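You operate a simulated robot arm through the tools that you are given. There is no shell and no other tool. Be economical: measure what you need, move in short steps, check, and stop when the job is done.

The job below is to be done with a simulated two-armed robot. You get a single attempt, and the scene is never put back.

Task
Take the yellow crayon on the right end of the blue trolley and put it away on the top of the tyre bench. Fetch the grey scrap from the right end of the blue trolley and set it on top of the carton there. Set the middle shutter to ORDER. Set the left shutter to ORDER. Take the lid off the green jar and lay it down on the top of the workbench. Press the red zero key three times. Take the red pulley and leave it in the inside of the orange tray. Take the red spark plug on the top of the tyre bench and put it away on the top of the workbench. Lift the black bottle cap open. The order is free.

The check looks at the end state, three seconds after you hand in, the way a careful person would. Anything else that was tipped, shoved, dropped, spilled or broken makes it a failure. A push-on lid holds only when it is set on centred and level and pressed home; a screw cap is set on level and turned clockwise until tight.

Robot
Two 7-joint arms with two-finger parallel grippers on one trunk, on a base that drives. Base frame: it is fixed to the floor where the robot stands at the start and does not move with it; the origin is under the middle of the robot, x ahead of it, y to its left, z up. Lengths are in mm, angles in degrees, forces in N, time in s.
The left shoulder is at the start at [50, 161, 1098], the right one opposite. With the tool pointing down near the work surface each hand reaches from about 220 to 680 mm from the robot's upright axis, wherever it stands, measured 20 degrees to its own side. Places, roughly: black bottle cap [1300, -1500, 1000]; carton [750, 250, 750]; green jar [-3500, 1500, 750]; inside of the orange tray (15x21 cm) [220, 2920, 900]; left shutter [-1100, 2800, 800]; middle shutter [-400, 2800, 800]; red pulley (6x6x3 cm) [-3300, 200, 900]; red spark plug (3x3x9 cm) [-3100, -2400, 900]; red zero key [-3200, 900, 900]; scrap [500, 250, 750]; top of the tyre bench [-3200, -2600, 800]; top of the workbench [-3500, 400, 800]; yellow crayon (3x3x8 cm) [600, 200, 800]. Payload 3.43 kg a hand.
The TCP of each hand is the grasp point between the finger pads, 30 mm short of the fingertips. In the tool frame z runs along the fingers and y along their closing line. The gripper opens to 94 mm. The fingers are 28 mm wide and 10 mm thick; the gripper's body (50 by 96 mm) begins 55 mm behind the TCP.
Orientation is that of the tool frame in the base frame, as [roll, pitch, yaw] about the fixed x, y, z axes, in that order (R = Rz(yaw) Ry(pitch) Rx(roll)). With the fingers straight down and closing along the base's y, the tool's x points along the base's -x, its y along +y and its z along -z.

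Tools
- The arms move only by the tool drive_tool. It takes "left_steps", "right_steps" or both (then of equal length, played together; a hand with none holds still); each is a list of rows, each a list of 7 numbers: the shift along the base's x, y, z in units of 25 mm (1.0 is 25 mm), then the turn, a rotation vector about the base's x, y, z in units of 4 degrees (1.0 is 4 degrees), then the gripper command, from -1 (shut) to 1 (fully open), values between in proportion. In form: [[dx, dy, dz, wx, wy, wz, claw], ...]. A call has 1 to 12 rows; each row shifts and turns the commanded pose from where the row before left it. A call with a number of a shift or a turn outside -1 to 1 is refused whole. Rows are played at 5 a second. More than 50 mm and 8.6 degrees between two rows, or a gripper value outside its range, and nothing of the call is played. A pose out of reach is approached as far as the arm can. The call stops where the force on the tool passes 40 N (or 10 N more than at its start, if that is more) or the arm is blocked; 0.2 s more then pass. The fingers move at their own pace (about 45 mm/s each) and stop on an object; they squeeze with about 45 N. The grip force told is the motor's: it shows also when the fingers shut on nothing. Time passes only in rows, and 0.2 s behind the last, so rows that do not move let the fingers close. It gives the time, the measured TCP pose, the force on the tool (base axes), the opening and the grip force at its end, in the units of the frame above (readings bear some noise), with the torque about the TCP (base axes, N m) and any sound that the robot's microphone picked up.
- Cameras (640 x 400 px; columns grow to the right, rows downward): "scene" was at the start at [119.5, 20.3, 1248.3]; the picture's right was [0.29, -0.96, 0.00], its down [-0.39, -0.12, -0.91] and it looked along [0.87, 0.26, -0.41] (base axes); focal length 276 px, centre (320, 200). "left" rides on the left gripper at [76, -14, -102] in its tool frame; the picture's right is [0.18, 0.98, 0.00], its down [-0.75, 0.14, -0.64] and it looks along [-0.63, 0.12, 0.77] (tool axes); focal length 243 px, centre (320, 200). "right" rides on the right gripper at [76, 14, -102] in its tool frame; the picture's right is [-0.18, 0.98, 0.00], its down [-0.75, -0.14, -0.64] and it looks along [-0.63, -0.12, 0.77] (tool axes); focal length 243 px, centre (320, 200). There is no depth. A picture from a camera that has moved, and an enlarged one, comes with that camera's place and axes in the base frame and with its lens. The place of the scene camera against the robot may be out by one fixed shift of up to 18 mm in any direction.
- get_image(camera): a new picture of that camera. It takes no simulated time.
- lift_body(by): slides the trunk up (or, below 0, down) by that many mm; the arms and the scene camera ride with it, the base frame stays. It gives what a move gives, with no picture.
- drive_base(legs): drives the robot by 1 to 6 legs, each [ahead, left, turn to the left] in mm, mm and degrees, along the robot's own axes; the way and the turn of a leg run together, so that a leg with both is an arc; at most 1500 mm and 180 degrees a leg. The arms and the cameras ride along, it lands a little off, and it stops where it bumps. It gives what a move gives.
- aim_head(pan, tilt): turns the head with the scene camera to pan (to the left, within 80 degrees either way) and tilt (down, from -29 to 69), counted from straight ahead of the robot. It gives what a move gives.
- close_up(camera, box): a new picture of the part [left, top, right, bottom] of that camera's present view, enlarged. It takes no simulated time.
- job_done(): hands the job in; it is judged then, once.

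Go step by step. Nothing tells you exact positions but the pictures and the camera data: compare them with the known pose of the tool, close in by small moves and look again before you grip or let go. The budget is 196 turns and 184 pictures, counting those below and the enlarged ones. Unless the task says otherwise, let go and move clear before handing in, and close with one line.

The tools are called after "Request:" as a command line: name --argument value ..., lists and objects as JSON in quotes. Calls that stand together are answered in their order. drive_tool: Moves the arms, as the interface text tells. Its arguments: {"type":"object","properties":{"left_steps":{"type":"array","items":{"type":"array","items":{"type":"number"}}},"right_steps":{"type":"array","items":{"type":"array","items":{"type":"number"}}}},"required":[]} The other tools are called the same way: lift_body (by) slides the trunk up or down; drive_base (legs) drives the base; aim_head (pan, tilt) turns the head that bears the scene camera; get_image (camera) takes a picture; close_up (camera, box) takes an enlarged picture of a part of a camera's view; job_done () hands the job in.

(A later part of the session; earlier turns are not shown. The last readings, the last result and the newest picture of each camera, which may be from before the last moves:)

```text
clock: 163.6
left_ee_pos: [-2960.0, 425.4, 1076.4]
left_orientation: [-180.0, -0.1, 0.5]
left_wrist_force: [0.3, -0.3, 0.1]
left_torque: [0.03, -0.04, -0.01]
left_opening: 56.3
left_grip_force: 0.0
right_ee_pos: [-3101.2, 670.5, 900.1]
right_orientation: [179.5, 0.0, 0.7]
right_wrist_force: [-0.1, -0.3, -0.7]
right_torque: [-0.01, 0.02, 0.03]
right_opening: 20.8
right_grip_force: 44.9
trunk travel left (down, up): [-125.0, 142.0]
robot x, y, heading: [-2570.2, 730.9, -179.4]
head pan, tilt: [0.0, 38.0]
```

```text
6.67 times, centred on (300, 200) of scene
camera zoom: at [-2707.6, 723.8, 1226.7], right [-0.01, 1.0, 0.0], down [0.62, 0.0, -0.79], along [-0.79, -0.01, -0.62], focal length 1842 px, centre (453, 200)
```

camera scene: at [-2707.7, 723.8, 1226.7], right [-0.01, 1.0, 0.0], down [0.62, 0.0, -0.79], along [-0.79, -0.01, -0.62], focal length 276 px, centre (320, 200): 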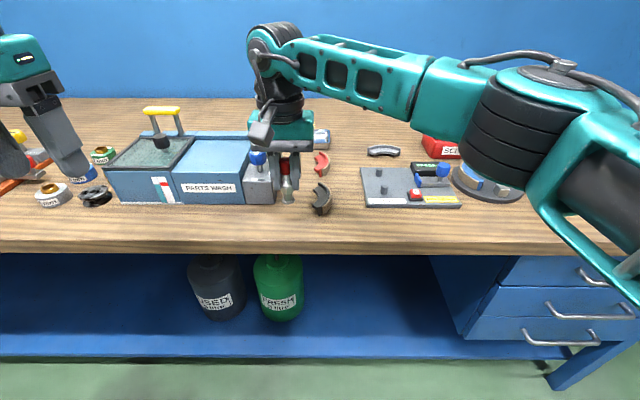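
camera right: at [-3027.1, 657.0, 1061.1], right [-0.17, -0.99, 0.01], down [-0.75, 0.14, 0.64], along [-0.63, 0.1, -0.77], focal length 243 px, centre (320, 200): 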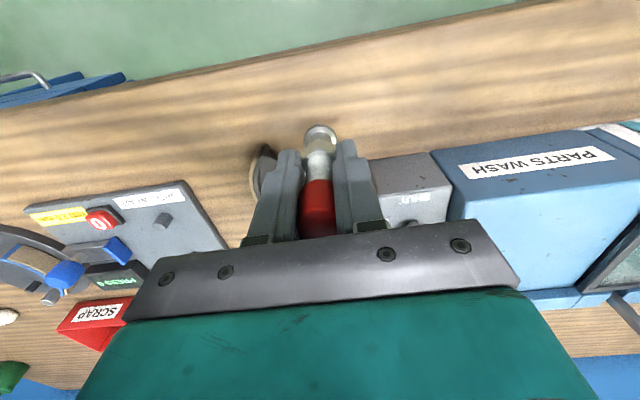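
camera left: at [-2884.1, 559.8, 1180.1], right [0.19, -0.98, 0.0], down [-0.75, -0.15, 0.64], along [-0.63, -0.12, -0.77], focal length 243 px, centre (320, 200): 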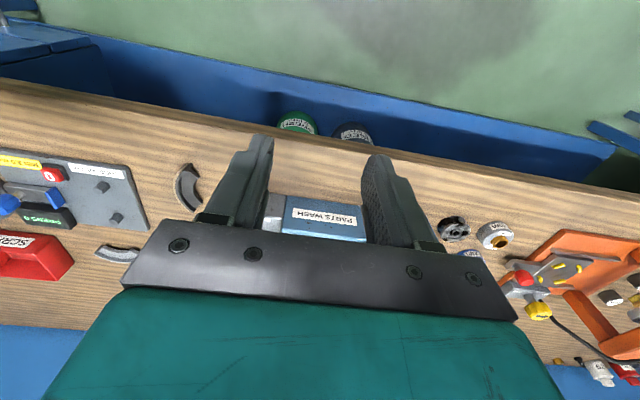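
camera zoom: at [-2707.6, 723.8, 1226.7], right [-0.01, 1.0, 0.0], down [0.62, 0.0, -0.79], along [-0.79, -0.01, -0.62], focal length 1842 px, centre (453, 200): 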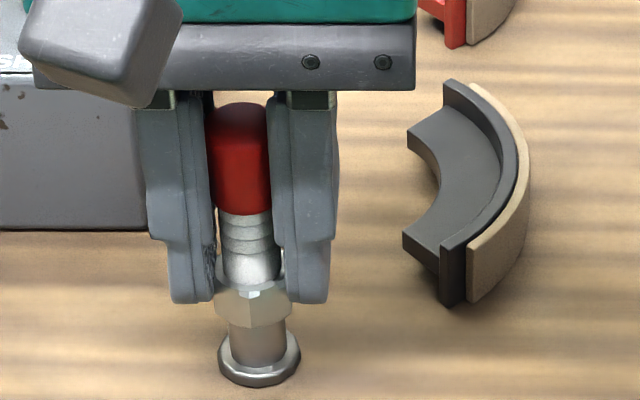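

Request:
drive_tool --right_steps '[[0, 0, -0.1, 0, 0, 0, -1], [0, 0, 0, 0, 0, 0, -1]]'

Request:
drive_tool --right_steps '[[0, 0, -0.1, 0, 0, 0, -1], [0, 0, 0, 0, 0, 0, -1]]'

```text
clock: 164.2
left_ee_pos: [-2959.7, 424.9, 1077.0]
left_orientation: [-180.0, 0.1, 0.5]
left_wrist_force: [-0.2, 0.1, -0.7]
left_torque: [0.0, 0.01, 0.01]
left_opening: 56.5
left_grip_force: 0.0
right_ee_pos: [-3101.6, 669.9, 898.1]
right_orientation: [179.5, 0.2, 0.8]
right_wrist_force: [1.3, 2.5, 10.4]
right_torque: [0.15, 0.03, 0.01]
right_opening: 21.1
right_grip_force: 45.5
trunk travel left (down, up): [-125.0, 142.0]
robot x, y, heading: [-2571.6, 729.9, -179.7]
head pan, tilt: [0.0, 38.0]
```

```text
clock: 164.8
left_ee_pos: [-2957.8, 425.2, 1078.6]
left_orientation: [180.0, 0.2, 0.6]
left_wrist_force: [-0.7, 0.6, 0.3]
left_torque: [-0.03, -0.01, 0.03]
left_opening: 56.4
left_grip_force: 0.1
right_ee_pos: [-3100.0, 669.1, 899.5]
right_orientation: [179.4, 0.3, 0.7]
right_wrist_force: [1.5, 2.7, 31.1]
right_torque: [0.3, -0.19, 0.01]
right_opening: 21.0
right_grip_force: 45.3
trunk travel left (down, up): [-125.0, 142.0]
robot x, y, heading: [-2570.5, 731.2, -179.6]
head pan, tilt: [0.0, 38.0]
```

Contact (bench top ≈ z 838). Ease up and release.

Request:
drive_tool --right_steps '[[0, 0, 0.12, 0, 0, 0, -1], [0, 0, 0, 0, 0, 0, -0.4], [0, 0, 0, 0, 0, 0, 0], [0, 0, 0, 0, 0, 0, 0], [0, 0, 1, 0, 0, 0, 0], [0, 0, 1, 0, 0, 0, 0], [0, 0, 1, 0, 0, 0, 0], [0, 0, 1, 0, 0, 0, 0]]'

Request:
close_up --camera "scene" --box '[240, 120, 360, 240]'

Request:
get_image --camera "right"

```text
clock: 166.6
left_ee_pos: [-2960.1, 425.5, 1076.3]
left_orientation: [-180.0, 0.0, 0.5]
left_wrist_force: [0.0, -0.3, -0.8]
left_torque: [0.02, -0.01, -0.02]
left_opening: 56.5
left_grip_force: 0.1
right_ee_pos: [-3102.3, 670.8, 999.3]
right_orientation: [179.5, 0.1, 0.8]
right_wrist_force: [0.0, -0.7, 0.0]
right_torque: [-0.03, 0.0, 0.02]
right_opening: 47.0
right_grip_force: 0.1
trunk travel left (down, up): [-125.0, 142.0]
robot x, y, heading: [-2571.1, 729.6, -179.5]
head pan, tilt: [0.0, 38.0]
```

```text
3.33 times, centred on (300, 180) of scene
camera zoom: at [-2707.4, 723.8, 1226.7], right [-0.01, 1.0, 0.0], down [0.62, 0.0, -0.79], along [-0.79, -0.01, -0.62], focal length 921 px, centre (387, 267)
```

zoom: 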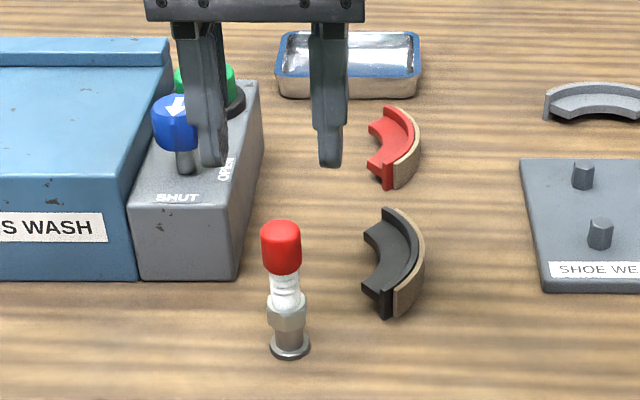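

```text
89 pictures are left
camera right: at [-3027.4, 657.8, 1102.0], right [-0.17, -0.99, 0.01], down [-0.75, 0.14, 0.64], along [-0.63, 0.1, -0.77], focal length 243 px, centre (320, 200)
```

right: 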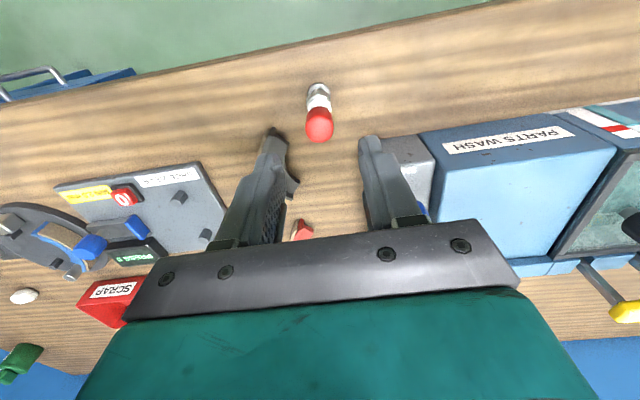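

Spark plug placed. Moving the closed right fingers above the red zero key at about (-3171,931).

Request:
drive_tool --right_steps '[[-0.25, 0.94, 0, 0, 0, 0, -1], [-0.25, 0.94, 0, 0, 0, 0, -1], [-0.25, 0.94, 0, 0, 0, 0, -1], [-0.25, 0.94, 0, 0, 0, 0, -1], [-0.25, 0.94, 0, 0, 0, 0, -1], [-0.25, 0.94, 0, 0, 0, 0, -1], [-0.25, 0.94, 0, 0, 0, 0, -1], [-0.25, 0.94, 0, 0, 0, 0, -1], [-0.25, 0.94, 0, 0, 0, 0, -1], [-0.25, 0.94, 0, 0, 0, 0, -1], [-0.25, 0.94, 0, 0, 0, 0, -1]]'

Request:
get_image --camera "right"

Request:
aim_head --pan -20 --tilt 38

Request:
get_image --camera "scene"

```text
clock: 169.0
left_ee_pos: [-2959.5, 426.9, 1077.3]
left_orientation: [179.9, 0.0, 0.5]
left_wrist_force: [-0.5, -0.3, -0.1]
left_torque: [0.0, 0.0, -0.01]
left_opening: 56.5
left_grip_force: 0.0
right_ee_pos: [-3169.2, 930.5, 997.5]
right_orientation: [179.5, 0.1, 0.7]
right_wrist_force: [0.6, -0.7, 1.1]
right_torque: [-0.04, 0.01, 0.03]
right_opening: 0.0
right_grip_force: 33.1
trunk travel left (down, up): [-125.0, 142.0]
robot x, y, heading: [-2570.0, 730.4, -179.6]
head pan, tilt: [0.0, 38.0]
```

```text
88 pictures are left
camera right: at [-3094.5, 917.8, 1101.3], right [-0.17, -0.99, 0.01], down [-0.75, 0.14, 0.64], along [-0.63, 0.1, -0.77], focal length 243 px, centre (320, 200)
```

right: 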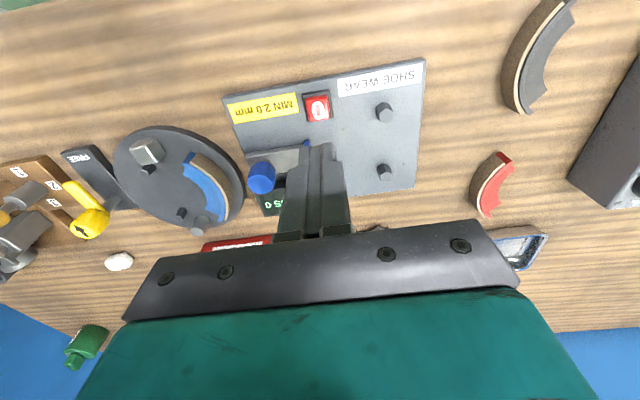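

```text
clock: 169.8
left_ee_pos: [-2959.3, 425.0, 1077.0]
left_orientation: [-180.0, -0.1, 0.4]
left_wrist_force: [0.2, 0.1, 0.1]
left_torque: [0.04, 0.0, -0.03]
left_opening: 56.5
left_grip_force: 0.1
right_ee_pos: [-3169.9, 927.8, 997.7]
right_orientation: [179.5, 0.2, 0.8]
right_wrist_force: [-0.7, 0.4, -0.7]
right_torque: [-0.01, 0.03, -0.02]
right_opening: 0.0
right_grip_force: 33.3
trunk travel left (down, up): [-125.0, 142.0]
robot x, y, heading: [-2570.9, 733.6, -179.6]
head pan, tilt: [-20.0, 38.0]
```

```text
87 pictures are left
camera scene: at [-2702.5, 753.3, 1226.7], right [0.33, 0.94, 0.0], down [0.58, -0.21, -0.79], along [-0.74, 0.26, -0.62], focal length 276 px, centre (320, 200)
```

scene: 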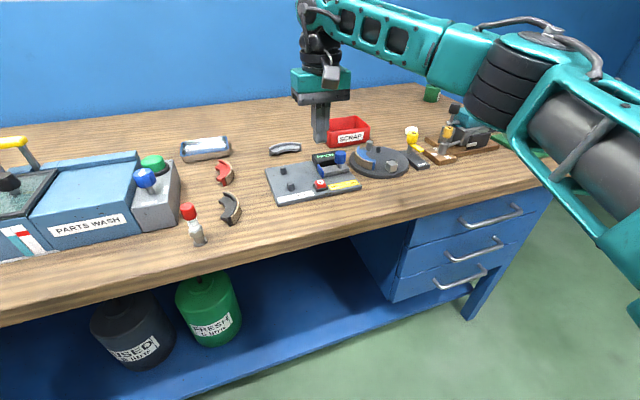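

Aligned within millimetres. Descending to just above the key.

Request:
drive_tool --right_steps '[[-0.2, 0.06, -1, 0, 0, 0, -1], [0, 0, -1, 0, 0, 0, -1], [0, 0, -1, 0, 0, 0, -1], [0, 0, -0.7, 0, 0, 0, -1], [0, 0, 0, 0, 0, 0, -1]]'

Request:
close_up --camera "right" --box '[220, 60, 420, 240]'

Request:
close_up --camera "scene" --box '[260, 120, 380, 220]'

```text
clock: 171.0
left_ee_pos: [-2960.2, 425.6, 1077.1]
left_orientation: [179.9, 0.0, 0.5]
left_wrist_force: [0.4, -0.2, 0.0]
left_torque: [0.03, 0.01, -0.01]
left_opening: 56.5
left_grip_force: 0.1
right_ee_pos: [-3174.6, 930.7, 904.9]
right_orientation: [179.5, 0.1, 0.8]
right_wrist_force: [0.0, 0.1, -0.1]
right_torque: [0.0, -0.01, 0.04]
right_opening: 0.1
right_grip_force: 32.8
trunk travel left (down, up): [-125.0, 142.0]
robot x, y, heading: [-2571.4, 730.3, -179.4]
head pan, tilt: [-20.0, 38.0]
```

```text
2.22 times, centred on (320, 150) of right
camera zoom: at [-3099.7, 918.4, 1008.5], right [-0.17, -0.99, 0.01], down [-0.75, 0.14, 0.64], along [-0.63, 0.1, -0.77], focal length 539 px, centre (320, 311)
```

zoom: 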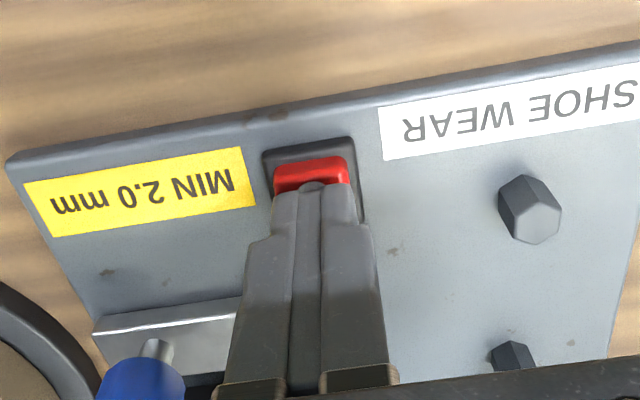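

```text
4.00 times, centred on (320, 170) of scene
camera zoom: at [-2702.5, 753.3, 1226.7], right [0.34, 0.94, 0.0], down [0.58, -0.21, -0.79], along [-0.74, 0.26, -0.62], focal length 1106 px, centre (320, 320)
```

zoom: 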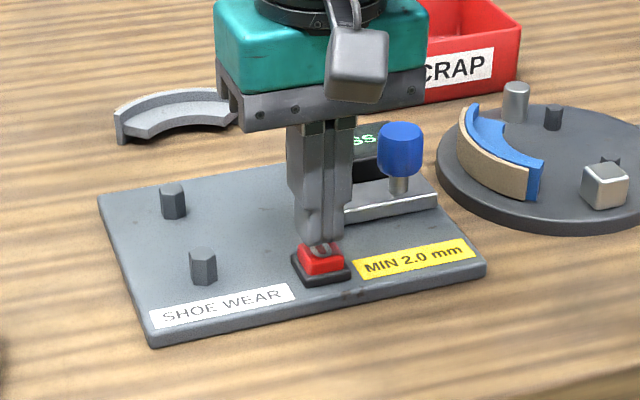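

Hovering just above; shift 6 mm toward the robot and do the first press gently.

Request:
drive_tool --right_steps '[[0.25, 0.02, 0, 0, 0, 0, -1], [0, 0, -0.3, 0, 0, 0, -1], [0, 0, -0.15, 0, 0, 0, -1], [0, 0, 0, 0, 0, 0, -1]]'

Request:
close_up --camera "scene" --box '[260, 120, 380, 220]'

```text
clock: 172.0
left_ee_pos: [-2960.2, 425.3, 1076.4]
left_orientation: [-179.9, 0.1, 0.5]
left_wrist_force: [-0.4, 0.6, -0.2]
left_torque: [-0.01, 0.04, 0.0]
left_opening: 56.5
left_grip_force: 0.1
right_ee_pos: [-3167.3, 931.1, 894.9]
right_orientation: [179.4, 0.1, 0.8]
right_wrist_force: [-1.3, 0.4, 1.9]
right_torque: [0.04, 0.07, 0.0]
right_opening: 0.0
right_grip_force: 32.9
trunk travel left (down, up): [-125.0, 142.0]
robot x, y, heading: [-2572.5, 731.8, -179.6]
head pan, tilt: [-20.0, 38.0]
heard: click
```

```text
4.00 times, centred on (320, 170) of scene
camera zoom: at [-2702.5, 753.3, 1226.7], right [0.34, 0.94, 0.0], down [0.58, -0.21, -0.79], along [-0.74, 0.26, -0.62], focal length 1106 px, centre (320, 320)
```

zoom: 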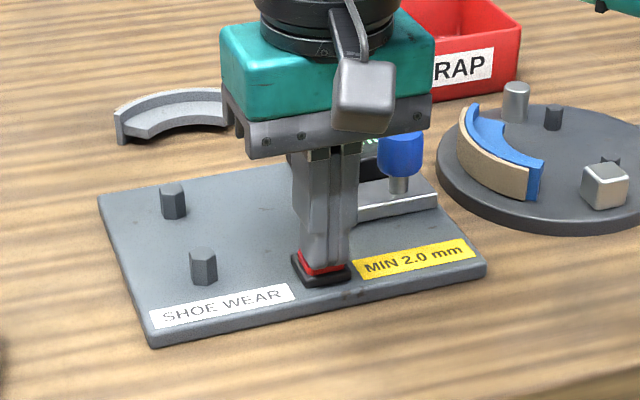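

One click. Releasing and pressing again, one at a time.

Request:
drive_tool --right_steps '[[0, 0, 0.6, 0, 0, 0, -1], [0, 0, 0, 0, 0, 0, -1], [0, 0, 0, 0, 0, 0, -1]]'

Request:
drive_tool --right_steps '[[0, 0, -0.45, 0, 0, 0, -1], [0, 0, -0.15, 0, 0, 0, -1], [0, 0, 0, 0, 0, 0, -1]]'

Request:
drive_tool --right_steps '[[0, 0, 0.6, 0, 0, 0, -1], [0, 0, 0, 0, 0, 0, -1], [0, 0, 0, 0, 0, 0, -1]]'

```text
clock: 172.8
left_ee_pos: [-2960.1, 425.6, 1077.6]
left_orientation: [180.0, 0.0, 0.5]
left_wrist_force: [-0.4, -0.4, -1.2]
left_torque: [0.01, -0.02, -0.02]
left_opening: 56.3
left_grip_force: 0.1
right_ee_pos: [-3167.6, 931.1, 910.1]
right_orientation: [179.5, 0.0, 0.8]
right_wrist_force: [-0.6, -0.3, -0.9]
right_torque: [-0.01, -0.04, 0.01]
right_opening: 0.2
right_grip_force: 33.1
trunk travel left (down, up): [-125.0, 142.0]
robot x, y, heading: [-2574.5, 729.5, -179.8]
head pan, tilt: [-20.0, 38.0]
```

```text
clock: 173.6
left_ee_pos: [-2959.0, 425.5, 1076.1]
left_orientation: [180.0, 0.0, 0.5]
left_wrist_force: [-0.2, -0.6, 0.6]
left_torque: [-0.01, -0.03, 0.0]
left_opening: 56.5
left_grip_force: 0.0
right_ee_pos: [-3168.3, 930.4, 895.6]
right_orientation: [179.6, 0.1, 0.8]
right_wrist_force: [0.6, 0.8, 1.5]
right_torque: [0.03, -0.03, 0.0]
right_opening: 0.0
right_grip_force: 32.3
trunk travel left (down, up): [-125.0, 142.0]
robot x, y, heading: [-2571.9, 736.2, -179.4]
head pan, tilt: [-20.0, 38.0]
heard: click
```

```text
clock: 174.4
left_ee_pos: [-2958.9, 425.8, 1076.3]
left_orientation: [-180.0, 0.0, 0.6]
left_wrist_force: [-0.5, -0.2, -0.6]
left_torque: [0.0, -0.01, -0.01]
left_opening: 56.4
left_grip_force: 0.2
right_ee_pos: [-3168.4, 928.8, 910.1]
right_orientation: [179.5, -0.1, 0.9]
right_wrist_force: [0.5, 0.5, 0.1]
right_torque: [0.0, 0.01, -0.01]
right_opening: 0.0
right_grip_force: 32.6
trunk travel left (down, up): [-125.0, 142.0]
robot x, y, heading: [-2572.4, 729.2, -179.7]
head pan, tilt: [-20.0, 38.0]
```

Third press, then lift well clear and check the display.

Request:
drive_tool --right_steps '[[0, 0, -0.45, 0, 0, 0, -1], [0, 0, -0.15, 0, 0, 0, -1], [0, 0, 0, 0, 0, 0, -1]]'

Request:
drive_tool --right_steps '[[0, 0, 1, 0, 0, 0, -1], [0, 0, 1, 0, 0, 0, -1], [0, 0, 1, 0, 0, 0, -1], [0, 0, 1, 0, 0, 0, -1], [0.5, 0, 1, 0, 0, 0, -1], [1, 0, 1, 0, 0, 0, -1], [1, 0, 1, 0, 0, 0, 0], [1, 0, 0, 0, 0, 0, 0.2]]'

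Request:
close_up --camera "scene" --box '[260, 120, 380, 220]'

Request:
get_image --camera "right"

```text
clock: 175.2
left_ee_pos: [-2959.4, 425.7, 1076.4]
left_orientation: [179.9, 0.1, 0.4]
left_wrist_force: [-0.7, -0.6, 0.1]
left_torque: [0.02, -0.02, 0.01]
left_opening: 56.6
left_grip_force: 0.0
right_ee_pos: [-3168.1, 929.9, 893.7]
right_orientation: [179.5, 0.1, 0.9]
right_wrist_force: [-2.0, -0.3, 2.3]
right_torque: [-0.01, 0.05, 0.02]
right_opening: 0.1
right_grip_force: 33.1
trunk travel left (down, up): [-125.0, 142.0]
robot x, y, heading: [-2572.4, 730.4, -179.6]
head pan, tilt: [-20.0, 38.0]
heard: click
```

```text
clock: 177.0
left_ee_pos: [-2959.9, 425.9, 1077.5]
left_orientation: [179.9, 0.0, 0.6]
left_wrist_force: [-0.2, 0.7, 0.3]
left_torque: [0.0, 0.03, 0.0]
left_opening: 56.5
left_grip_force: 0.0
right_ee_pos: [-3078.5, 931.3, 1069.2]
right_orientation: [179.5, 0.1, 0.7]
right_wrist_force: [0.4, -0.2, 0.0]
right_torque: [0.0, 0.02, -0.04]
right_opening: 49.1
right_grip_force: 0.1
trunk travel left (down, up): [-125.0, 142.0]
robot x, y, heading: [-2575.3, 728.6, -179.6]
head pan, tilt: [-20.0, 38.0]
```

```text
4.00 times, centred on (320, 170) of scene
camera zoom: at [-2702.3, 753.5, 1226.7], right [0.34, 0.94, 0.0], down [0.58, -0.21, -0.79], along [-0.74, 0.26, -0.62], focal length 1106 px, centre (320, 320)
```

zoom: 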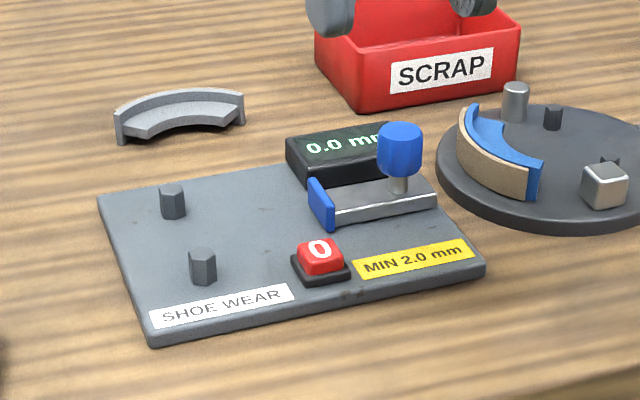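

```text
82 pictures are left
camera right: at [-3003.3, 919.0, 1172.5], right [-0.17, -0.99, 0.01], down [-0.75, 0.14, 0.64], along [-0.63, 0.1, -0.77], focal length 243 px, centre (320, 200)
```

right: 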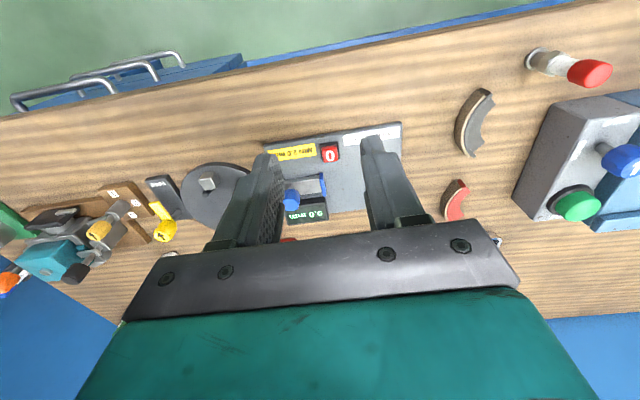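

Three clicks, display reads 0.0 mm. Now find the green jar near the right end.

Request:
drive_base --legs '[[-100, 0, 0], [0, -450, 0]]'

Request:
aim_head --pan -20 --tilt 25

Request:
get_image --camera "scene"

```text
clock: 182.2
left_ee_pos: [-2861.5, 880.1, 1077.6]
left_orientation: [179.9, 0.0, 0.2]
left_wrist_force: [0.3, -0.1, -0.2]
left_torque: [0.09, 0.0, 0.0]
left_opening: 56.3
left_grip_force: 0.1
right_ee_pos: [-2979.4, 1386.8, 1068.0]
right_orientation: [179.6, 0.1, 0.5]
right_wrist_force: [0.6, 0.4, 0.7]
right_torque: [0.0, -0.04, -0.02]
right_opening: 56.6
right_grip_force: 0.0
trunk travel left (down, up): [-125.0, 142.0]
robot x, y, heading: [-2471.7, 1181.0, -180.1]
head pan, tilt: [-20.0, 38.0]
```

```text
clock: 183.0
left_ee_pos: [-2863.4, 879.3, 1077.9]
left_orientation: [179.9, -0.1, 0.2]
left_wrist_force: [-0.3, 1.1, 1.3]
left_torque: [0.01, -0.03, 0.01]
left_opening: 56.4
left_grip_force: 0.0
right_ee_pos: [-2978.5, 1385.2, 1069.2]
right_orientation: [179.5, 0.0, 0.6]
right_wrist_force: [0.1, 0.4, -0.2]
right_torque: [-0.02, 0.04, 0.01]
right_opening: 56.4
right_grip_force: 0.1
trunk travel left (down, up): [-125.0, 142.0]
robot x, y, heading: [-2473.7, 1183.4, -180.0]
head pan, tilt: [-20.0, 25.0]
```

```text
81 pictures are left
camera scene: at [-2608.8, 1208.3, 1247.0], right [0.34, 0.94, 0.0], down [0.4, -0.14, -0.91], along [-0.85, 0.31, -0.42], focal length 276 px, centre (320, 200)
```

scene: 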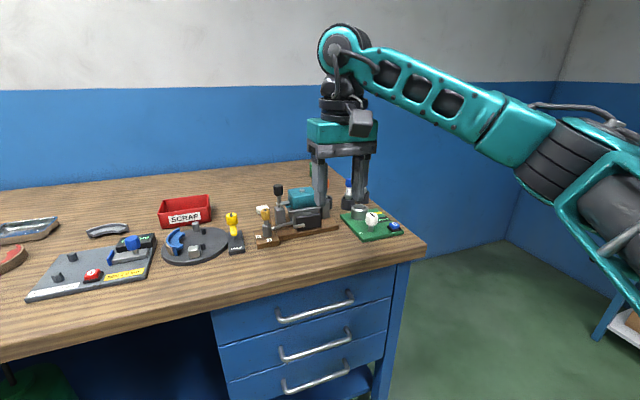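

Request:
drive_tool --right_steps '[[0.5, -1, 0.3, 0, 0, 0, 0.2], [0.5, -1, 0.3, 0, 0, 0, 0.2], [0.5, -1, 0.3, 0, 0, 0, 0.2], [0.5, -1, 0.3, 0, 0, 0, 0.2], [0.5, -1, 0.3, 0, 0, 0, 0.2], [0.5, -1, 0.3, 0, 0, 0, 0.2]]'

Request:
get_image --camera "scene"

Request:
close_up --camera "scene" --box '[230, 140, 410, 270]'

```text
clock: 184.4
left_ee_pos: [-2861.5, 879.1, 1077.5]
left_orientation: [180.0, 0.0, 0.3]
left_wrist_force: [-0.6, -0.1, 1.0]
left_torque: [-0.01, 0.01, -0.01]
left_opening: 56.5
left_grip_force: 0.1
right_ee_pos: [-2903.1, 1234.8, 1113.4]
right_orientation: [179.5, 0.1, 0.5]
right_wrist_force: [-0.3, -0.6, 0.4]
right_torque: [0.01, 0.03, -0.01]
right_opening: 56.4
right_grip_force: 0.0
trunk travel left (down, up): [-125.0, 142.0]
robot x, y, heading: [-2472.6, 1186.3, -180.0]
head pan, tilt: [-20.0, 25.0]
```

```text
80 pictures are left
camera scene: at [-2608.7, 1208.0, 1247.1], right [0.34, 0.94, 0.0], down [0.4, -0.14, -0.91], along [-0.85, 0.31, -0.42], focal length 276 px, centre (320, 200)
```

scene: 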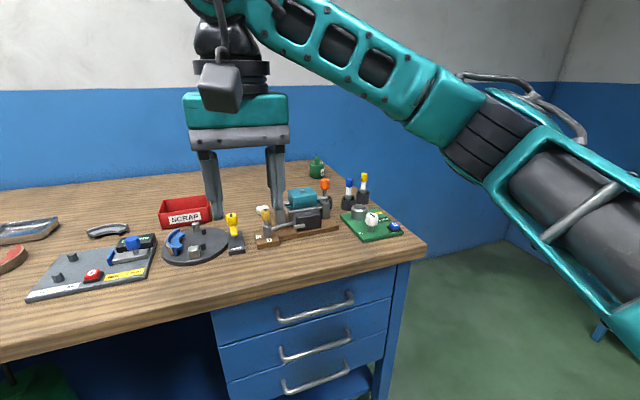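

```text
3.08 times, centred on (320, 205) of scene
camera zoom: at [-2608.7, 1208.0, 1247.1], right [0.34, 0.94, 0.0], down [0.4, -0.14, -0.91], along [-0.85, 0.31, -0.42], focal length 850 px, centre (320, 185)
```

zoom: 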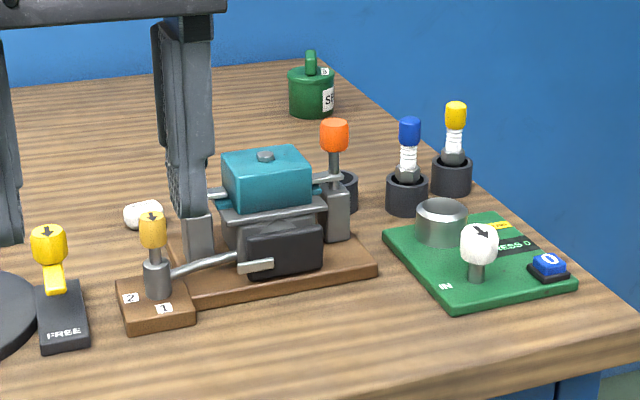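

The green jar with knobbed lid stands at about (-3640,1577), at the back right corner. I'll go around to the bench's right end and face -y.

Request:
drive_base --legs '[[0, -850, 0], [0, 0, 90]]'

Request:
aim_head --pan -70 --tilt 25

Request:
get_image --camera "scene"

```text
clock: 196.0
left_ee_pos: [-2171.0, 1637.6, 1077.1]
left_orientation: [-180.0, 0.1, 89.4]
left_wrist_force: [-0.1, 0.2, 0.2]
left_torque: [-0.03, -0.03, -0.01]
left_opening: 56.4
left_grip_force: 0.1
right_ee_pos: [-2527.6, 1601.2, 1113.1]
right_orientation: [179.5, 0.0, 89.7]
right_wrist_force: [-0.3, -0.6, -0.6]
right_torque: [0.0, 0.01, 0.0]
right_opening: 56.3
right_grip_force: 0.1
trunk travel left (down, up): [-125.0, 142.0]
robot x, y, heading: [-2467.3, 2032.4, -90.5]
head pan, tilt: [-20.0, 25.0]
```

```text
clock: 197.2
left_ee_pos: [-2170.5, 1639.3, 1076.7]
left_orientation: [180.0, 0.0, 89.4]
left_wrist_force: [0.1, -0.2, -0.4]
left_torque: [0.0, -0.01, 0.0]
left_opening: 56.4
left_grip_force: 0.0
right_ee_pos: [-2528.1, 1601.6, 1113.7]
right_orientation: [179.5, 0.1, 89.7]
right_wrist_force: [-0.2, -0.2, 0.1]
right_torque: [-0.02, 0.02, -0.01]
right_opening: 56.6
right_grip_force: 0.1
trunk travel left (down, up): [-125.0, 142.0]
robot x, y, heading: [-2474.0, 2028.4, -90.7]
head pan, tilt: [-70.0, 25.0]
```

```text
78 pictures are left
camera scene: at [-2566.4, 1954.5, 1247.0], right [-0.33, 0.94, 0.0], down [0.4, 0.14, -0.91], along [-0.85, -0.3, -0.42], focal length 276 px, centre (320, 200)
```

scene: 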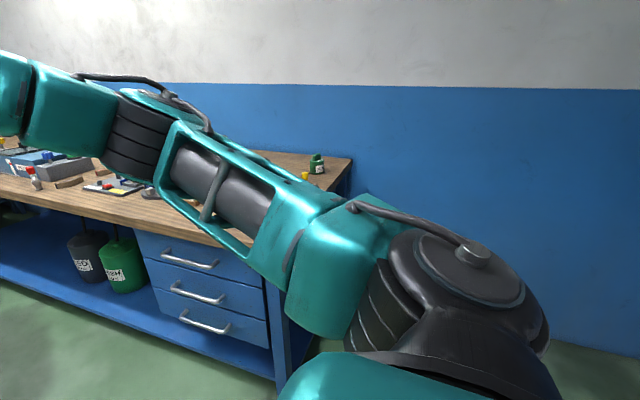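

Floor beside the bench end is clear. Strafing right to x≈-3300.

Request:
drive_base --legs '[[0, -830, 0.6]]'

Request:
aim_head --pan -30 --tilt 38

Request:
get_image --camera "scene"

Request:
get_image --camera "right"

```text
clock: 204.8
left_ee_pos: [-2995.5, 1648.3, 1076.5]
left_orientation: [180.0, 0.0, 89.4]
left_wrist_force: [-0.2, 0.4, -0.6]
left_torque: [0.02, 0.01, 0.0]
left_opening: 56.2
left_grip_force: 0.1
right_ee_pos: [-3349.9, 1611.6, 1113.5]
right_orientation: [179.6, 0.1, 89.8]
right_wrist_force: [0.5, -0.3, 0.5]
right_torque: [0.0, 0.0, 0.01]
right_opening: 56.4
right_grip_force: 0.1
trunk travel left (down, up): [-125.0, 142.0]
robot x, y, heading: [-3292.8, 2037.6, -90.4]
head pan, tilt: [-70.0, 25.0]
```

```text
clock: 205.9
left_ee_pos: [-2994.2, 1647.7, 1077.1]
left_orientation: [-180.0, 0.0, 89.4]
left_wrist_force: [0.5, -0.3, -0.9]
left_torque: [-0.02, -0.02, 0.02]
left_opening: 56.4
left_grip_force: 0.1
right_ee_pos: [-3350.8, 1610.3, 1113.4]
right_orientation: [179.5, 0.0, 89.6]
right_wrist_force: [0.3, -0.7, -0.3]
right_torque: [-0.01, 0.01, -0.01]
right_opening: 56.5
right_grip_force: 0.1
trunk travel left (down, up): [-125.0, 142.0]
robot x, y, heading: [-3292.5, 2044.6, -90.9]
head pan, tilt: [-30.0, 38.0]
```

```text
77 pictures are left
camera scene: at [-3346.8, 1920.2, 1226.7], right [-0.86, 0.51, 0.0], down [0.31, 0.53, -0.79], along [-0.4, -0.68, -0.62], focal length 276 px, centre (320, 200)
```

scene: 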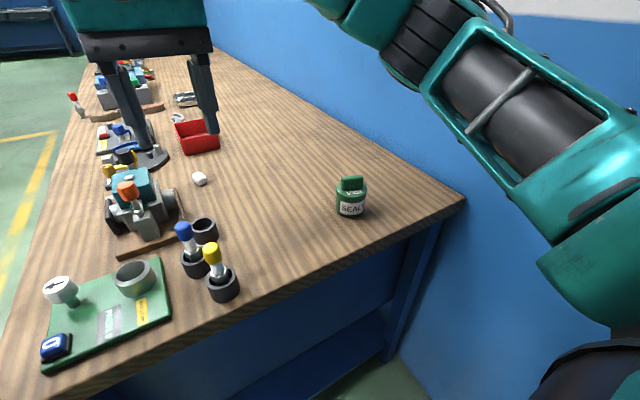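

```text
76 pictures are left
camera right: at [-3338.4, 1687.3, 1216.1], right [0.98, -0.19, 0.01], down [-0.15, -0.75, 0.64], along [-0.11, -0.63, -0.77], focal length 243 px, centre (320, 200)
```

right: 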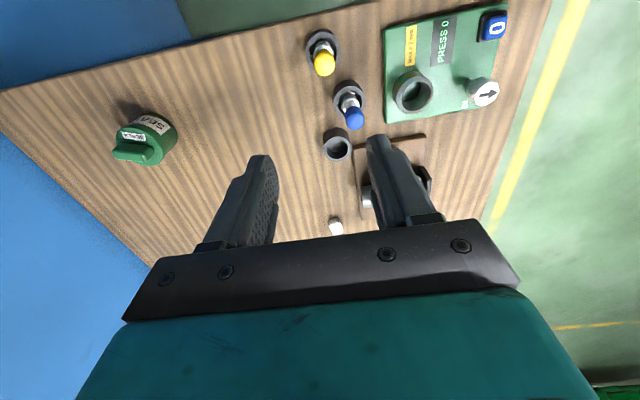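

Request:
close_up --camera "scene" --box '[310, 160, 390, 230]'

Request:
close_up --camera "right" --box '[80, 90, 200, 190]'

```text
5.71 times, centred on (350, 195) of scene
camera zoom: at [-3346.8, 1920.2, 1226.7], right [-0.86, 0.51, 0.0], down [0.31, 0.53, -0.79], along [-0.4, -0.68, -0.62], focal length 1579 px, centre (149, 229)
```

zoom: 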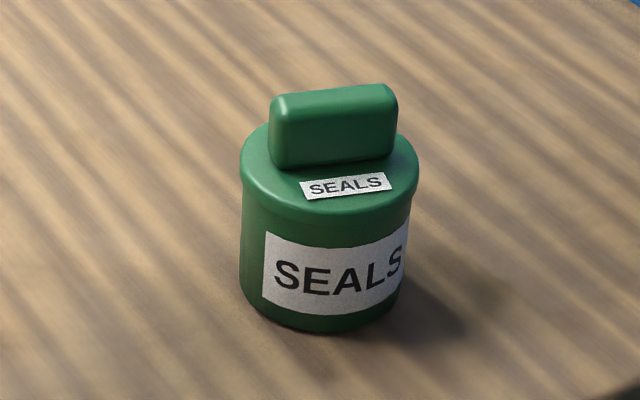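

```text
4.00 times, centred on (140, 140) of right
camera zoom: at [-3338.4, 1687.3, 1216.1], right [0.98, -0.19, 0.01], down [-0.15, -0.75, 0.64], along [-0.11, -0.63, -0.77], focal length 970 px, centre (1040, 440)
```

zoom: 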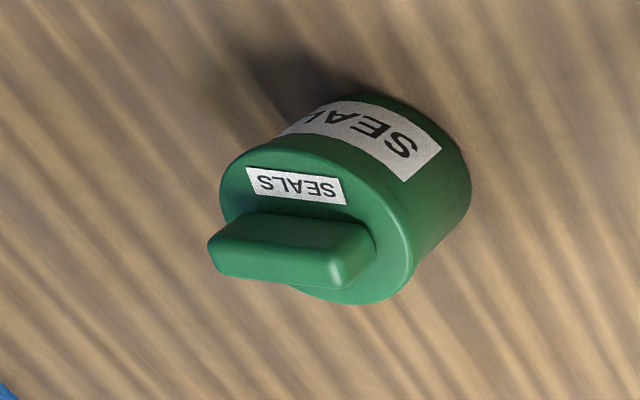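

It's a push-on lid with a bar handle at (-3621,1574,~915), bar axis about -21°. I'll move above it turning the wrist -21° to grip the bar by its ends.

Request:
drive_tool --right_steps '[[-0.98, -0.13, 0, 0, 0, -0.48, 0.4], [-0.98, -0.13, 0, 0, 0, -0.48, 0.4], [-0.98, -0.13, 0, 0, 0, -0.48, 0.4], [-0.98, -0.13, 0, 0, 0, -0.48, 0.4], [-0.98, -0.13, 0, 0, 0, -0.48, 0.4], [-0.98, -0.13, 0, 0, 0, -0.48, 0.4], [-0.98, -0.13, 0, 0, 0, -0.48, 0.4], [-0.98, -0.13, 0, 0, 0, -0.48, 0.4], [-0.98, -0.13, -0.6, 0, 0, -0.48, 0.4], [-0.98, -0.13, -0.6, 0, 0, -0.48, 0.4], [-0.98, -0.13, -0.6, 0, 0, -0.48, 0.4]]'

Request:
get_image --camera "right"

Request:
get_image --camera "scene"

```text
clock: 208.3
left_ee_pos: [-2994.3, 1647.3, 1076.9]
left_orientation: [-180.0, 0.1, 89.3]
left_wrist_force: [-0.4, -0.2, 0.0]
left_torque: [-0.01, 0.0, 0.0]
left_opening: 56.4
left_grip_force: 0.0
right_ee_pos: [-3621.1, 1577.5, 1066.8]
right_orientation: [179.5, 0.1, 68.6]
right_wrist_force: [-0.9, 0.4, -0.2]
right_torque: [-0.03, -0.01, 0.03]
right_opening: 65.8
right_grip_force: 0.0
trunk travel left (down, up): [-125.0, 142.0]
robot x, y, heading: [-3293.4, 2038.7, -90.3]
head pan, tilt: [-30.0, 38.0]
```

```text
73 pictures are left
camera right: at [-3582.1, 1643.3, 1169.8], right [0.85, -0.53, 0.01], down [-0.41, -0.65, 0.64], along [-0.33, -0.55, -0.77], focal length 243 px, centre (320, 200)
```

right: 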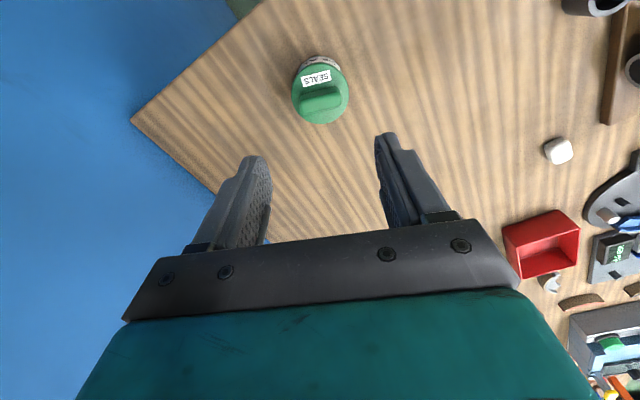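

```text
72 pictures are left
camera scene: at [-3347.0, 1920.1, 1226.7], right [-0.86, 0.51, 0.0], down [0.31, 0.53, -0.79], along [-0.4, -0.68, -0.62], focal length 276 px, centre (320, 200)
```

scene: 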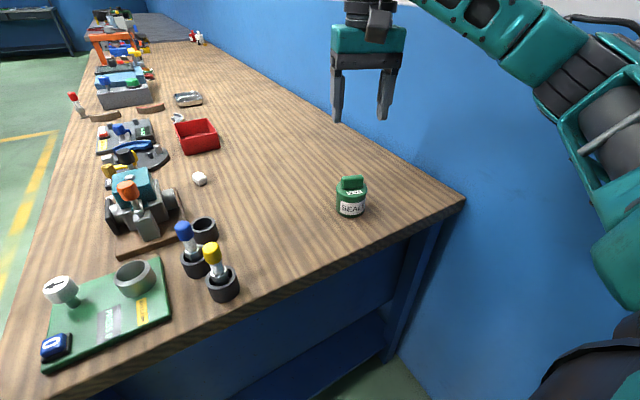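

Directly above. Descending most of the way and checking.

Request:
drive_tool --right_steps '[[0.05, 0, -1, 0, 0, 0, 0.4], [0, 0, -1, 0, 0, 0, 0.4], [0, 0, -1, 0, 0, 0, 0.4], [0, 0, -1, 0, 0, 0, 0.4], [0, 0, -1, 0, 0, 0, 0.4], [0, 0, -0.6, 0, 0, 0, 0.4], [0, 0, 0, 0, 0, 0, 0.4]]'

Request:
close_up --camera "right" --box '[220, 80, 420, 250]'

Request:
close_up --camera "scene" --box '[310, 140, 390, 230]'

```text
clock: 209.9
left_ee_pos: [-2994.7, 1648.8, 1076.5]
left_orientation: [-180.0, 0.1, 89.4]
left_wrist_force: [-0.5, -0.1, -0.3]
left_torque: [-0.01, 0.03, 0.0]
left_opening: 56.2
left_grip_force: 0.1
right_ee_pos: [-3618.6, 1576.8, 928.7]
right_orientation: [179.6, 0.1, 68.6]
right_wrist_force: [-0.1, -0.3, 1.3]
right_torque: [-0.02, -0.05, 0.0]
right_opening: 65.8
right_grip_force: 0.0
trunk travel left (down, up): [-125.0, 142.0]
robot x, y, heading: [-3290.8, 2042.0, -90.7]
head pan, tilt: [-30.0, 38.0]
```

```text
2.35 times, centred on (320, 165) of right
camera zoom: at [-3578.5, 1642.9, 1032.2], right [0.85, -0.53, 0.01], down [-0.41, -0.65, 0.64], along [-0.33, -0.55, -0.77], focal length 571 px, centre (320, 282)
```

zoom: 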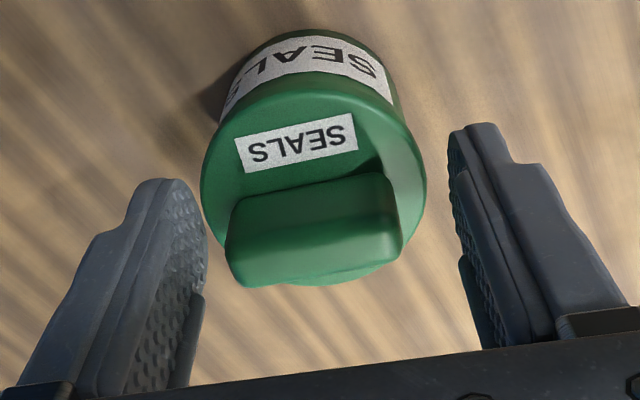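

```text
4.44 times, centred on (350, 185) of scene
camera zoom: at [-3346.7, 1920.2, 1226.7], right [-0.86, 0.51, 0.0], down [0.31, 0.53, -0.79], along [-0.4, -0.68, -0.62], focal length 1228 px, centre (187, 267)
```

zoom: 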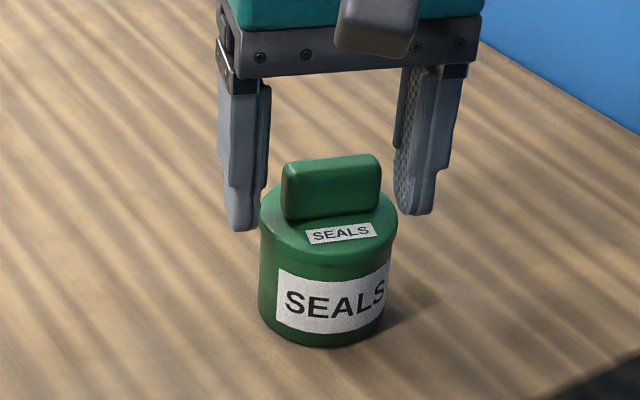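

Fingers straddle the bar just above the lid. Closing.

Request:
drive_tool --right_steps '[[0, 0, 0, 0, 0, 0, 0], [0, 0, 0, 0, 0, 0, -0.5], [0, 0, 0, 0, 0, 0, -1], [0, 0, 0, 0, 0, 0, -1], [0, 0, 0, 0, 0, 0, -1]]'

Request:
close_up --camera "right" --box '[220, 80, 420, 250]'

Request:
close_up --camera "scene" --box '[310, 140, 390, 230]'

```text
clock: 211.1
left_ee_pos: [-2994.2, 1648.1, 1076.9]
left_orientation: [-179.9, -0.1, 89.4]
left_wrist_force: [-0.3, -0.2, 0.7]
left_torque: [0.0, 0.02, 0.0]
left_opening: 56.3
left_grip_force: 0.0
right_ee_pos: [-3616.5, 1575.8, 928.3]
right_orientation: [179.6, 0.2, 68.6]
right_wrist_force: [-0.5, 0.3, -0.1]
right_torque: [0.0, 0.05, 0.03]
right_opening: 42.6
right_grip_force: 45.1
trunk travel left (down, up): [-125.0, 142.0]
robot x, y, heading: [-3292.1, 2041.2, -90.3]
head pan, tilt: [-30.0, 38.0]
heard: snap
```

```text
2.35 times, centred on (320, 165) of right
camera zoom: at [-3578.5, 1642.8, 1032.4], right [0.85, -0.53, 0.01], down [-0.41, -0.65, 0.64], along [-0.33, -0.55, -0.77], focal length 571 px, centre (320, 282)
```

zoom: 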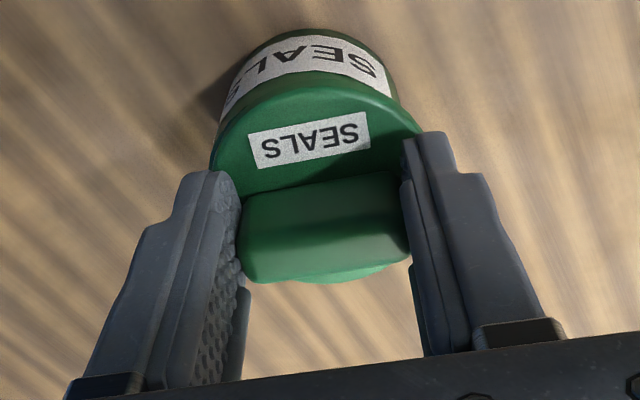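

```text
4.44 times, centred on (350, 185) of scene
camera zoom: at [-3346.7, 1920.1, 1226.7], right [-0.86, 0.51, 0.0], down [0.31, 0.53, -0.79], along [-0.4, -0.68, -0.62], focal length 1228 px, centre (187, 267)
```

zoom: 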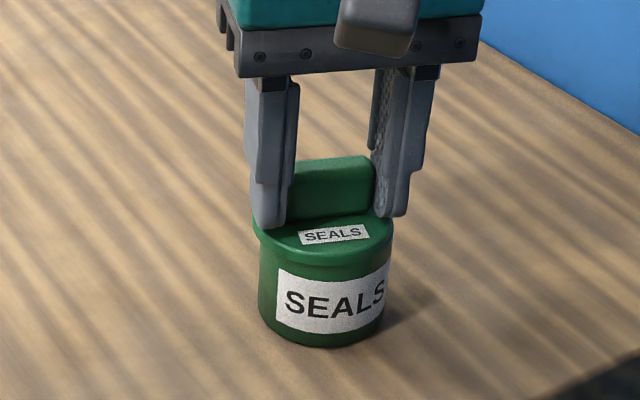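

Bar gripped; a snap was heard as the lid released. Lifting straight up slowly.

Request:
drive_tool --right_steps '[[0, 0, 0.3, 0, 0, 0, -1], [0, 0, 0.5, 0, 0, 0, -1], [0, 0, 0.8, 0, 0, 0, -1], [0, 0, 0.8, 0, 0, 0, -1], [0, 0, 0, 0, 0, 0, -1]]'

Request:
close_up --camera "scene" --box '[290, 130, 410, 230]'

```text
clock: 212.3
left_ee_pos: [-2994.2, 1648.2, 1076.5]
left_orientation: [180.0, 0.0, 89.4]
left_wrist_force: [-0.2, 0.2, -0.1]
left_torque: [0.0, 0.02, -0.01]
left_opening: 56.2
left_grip_force: 0.0
right_ee_pos: [-3619.7, 1577.8, 986.9]
right_orientation: [179.5, 0.0, 68.6]
right_wrist_force: [-0.2, 0.5, -1.3]
right_torque: [0.04, -0.01, -0.01]
right_opening: 42.7
right_grip_force: 45.4
trunk travel left (down, up): [-125.0, 142.0]
robot x, y, heading: [-3294.4, 2039.4, -90.8]
head pan, tilt: [-30.0, 38.0]
```

```text
4.00 times, centred on (350, 180) of scene
camera zoom: at [-3346.7, 1920.1, 1226.7], right [-0.86, 0.51, 0.0], down [0.31, 0.53, -0.79], along [-0.4, -0.68, -0.62], focal length 1106 px, centre (200, 280)
```

zoom: 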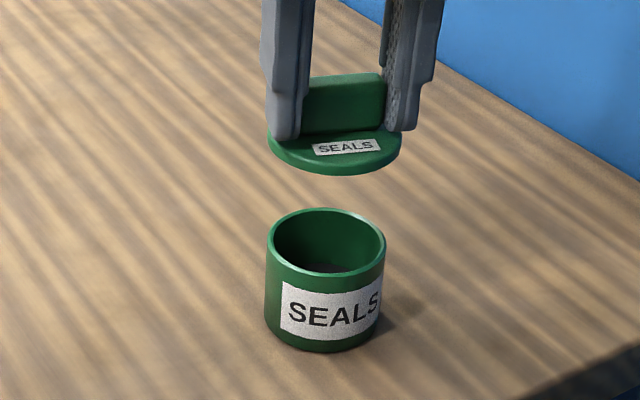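

Lid is off cleanly. Moving it over free wood at about (-3500,1530) and lowering.

Request:
drive_tool --right_steps '[[0.9, -0.2, 0, 0, 0, 0, -1], [1, -0.4, 0, 0, 0, 0, -1], [1, -0.4, 0, 0, 0, 0, -1], [1, -0.4, 0, 0, 0, 0, -1], [0.9, -0.4, 0, 0, 0, 0, -1], [0, 0, -1, 0, 0, 0, -1], [0, 0, -1, 0, 0, 0, -1], [0, 0, -1, 0, 0, 0, -1], [0, 0, -0.5, 0, 0, 0, -1], [0, 0, 0, 0, 0, 0, -1]]'

Request:
close_up --camera "scene" --box '[230, 110, 390, 230]'

```text
clock: 214.5
left_ee_pos: [-2994.2, 1647.9, 1077.8]
left_orientation: [180.0, 0.0, 89.5]
left_wrist_force: [-0.8, -0.1, 0.1]
left_torque: [-0.01, 0.02, 0.03]
left_opening: 56.4
left_grip_force: 0.1
right_ee_pos: [-3498.7, 1531.1, 902.0]
right_orientation: [179.5, 0.0, 68.6]
right_wrist_force: [0.0, 0.5, -0.1]
right_torque: [0.0, 0.01, 0.0]
right_opening: 42.3
right_grip_force: 45.4
trunk travel left (down, up): [-125.0, 142.0]
robot x, y, heading: [-3291.3, 2040.9, -90.6]
head pan, tilt: [-30.0, 38.0]
```

```text
3.33 times, centred on (310, 170) of scene
camera zoom: at [-3346.7, 1920.1, 1226.7], right [-0.86, 0.51, 0.0], down [0.31, 0.53, -0.79], along [-0.4, -0.68, -0.62], focal length 921 px, centre (353, 300)
```

zoom: 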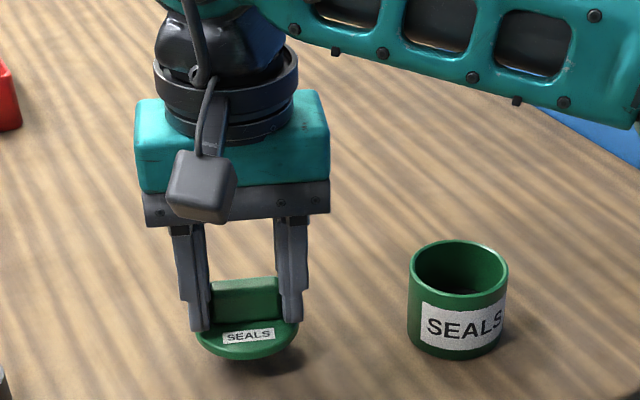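

Gap remains; lowering in small steps until contact.

Request:
drive_tool --right_steps '[[0, 0, -0.3, 0, 0, 0, -1], [0, 0, -0.15, 0, 0, 0, -1], [0, 0, 0, 0, 0, 0, -1]]'

Request:
drive_tool --right_steps '[[0, 0, -0.15, 0, 0, 0, -1], [0, 0, 0, 0, 0, 0, -1]]'

Request:
close_up --camera "scene" --box '[250, 160, 330, 230]'

```text
clock: 215.3
left_ee_pos: [-2993.6, 1647.5, 1076.5]
left_orientation: [-180.0, -0.1, 89.4]
left_wrist_force: [0.3, -0.1, 0.2]
left_torque: [0.0, 0.04, 0.01]
left_opening: 56.3
left_grip_force: 0.1
right_ee_pos: [-3499.2, 1530.0, 889.5]
right_orientation: [179.5, 0.0, 68.7]
right_wrist_force: [0.7, 0.1, 0.2]
right_torque: [0.0, 0.0, 0.02]
right_opening: 42.7
right_grip_force: 45.2
trunk travel left (down, up): [-125.0, 142.0]
robot x, y, heading: [-3293.3, 2043.2, -90.8]
head pan, tilt: [-30.0, 38.0]
```

```text
clock: 215.9
left_ee_pos: [-2995.1, 1649.3, 1076.9]
left_orientation: [180.0, 0.1, 89.5]
left_wrist_force: [-0.4, -0.6, -0.2]
left_torque: [-0.01, 0.01, -0.03]
left_opening: 56.3
left_grip_force: 0.1
right_ee_pos: [-3499.1, 1530.9, 886.0]
right_orientation: [179.4, 0.1, 68.6]
right_wrist_force: [-0.5, 0.1, -1.1]
right_torque: [-0.04, -0.02, -0.01]
right_opening: 42.5
right_grip_force: 45.3
trunk travel left (down, up): [-125.0, 142.0]
robot x, y, heading: [-3289.9, 2042.0, -90.6]
head pan, tilt: [-30.0, 38.0]
```

```text
5.71 times, centred on (290, 195) of scene
camera zoom: at [-3346.7, 1920.1, 1226.7], right [-0.86, 0.51, 0.0], down [0.31, 0.53, -0.79], along [-0.4, -0.68, -0.62], focal length 1579 px, centre (491, 229)
```

zoom: 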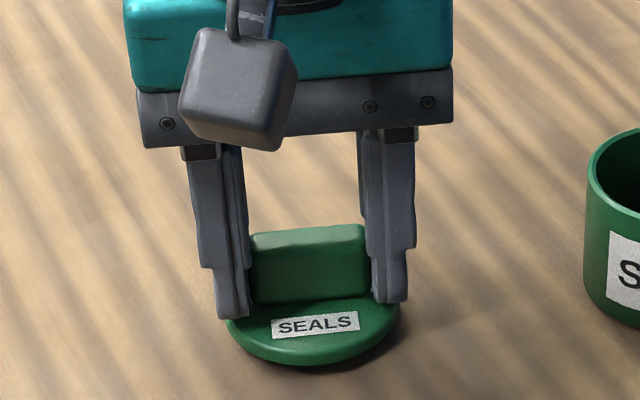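

Request:
drive_tool --right_steps '[[0, 0, -0.12, 0, 0, 0, -1], [0, 0, 0, 0, 0, 0, -1]]'

Request:
drive_tool --right_steps '[[0, 0, -0.12, 0, 0, 0, -1], [0, 0, 0, 0, 0, 0, -1]]'

```text
clock: 216.5
left_ee_pos: [-2994.3, 1647.8, 1075.5]
left_orientation: [-180.0, 0.0, 89.4]
left_wrist_force: [0.1, -0.1, 0.0]
left_torque: [0.02, -0.01, -0.02]
left_opening: 56.1
left_grip_force: 0.1
right_ee_pos: [-3499.2, 1530.6, 882.5]
right_orientation: [179.5, 0.1, 68.7]
right_wrist_force: [-0.3, 0.2, -0.8]
right_torque: [0.02, -0.02, 0.0]
right_opening: 42.6
right_grip_force: 45.1
trunk travel left (down, up): [-125.0, 142.0]
robot x, y, heading: [-3295.2, 2044.5, -90.6]
head pan, tilt: [-30.0, 38.0]
```

```text
clock: 217.1
left_ee_pos: [-2993.8, 1647.2, 1077.7]
left_orientation: [-180.0, -0.1, 89.3]
left_wrist_force: [1.4, -1.0, 0.4]
left_torque: [0.02, -0.01, -0.01]
left_opening: 56.3
left_grip_force: 0.0
right_ee_pos: [-3498.8, 1532.7, 878.9]
right_orientation: [179.5, 0.1, 68.6]
right_wrist_force: [-0.3, 0.1, 0.1]
right_torque: [0.01, -0.04, 0.04]
right_opening: 42.5
right_grip_force: 45.3
trunk travel left (down, up): [-125.0, 142.0]
robot x, y, heading: [-3293.0, 2041.9, -90.5]
head pan, tilt: [-30.0, 38.0]
```

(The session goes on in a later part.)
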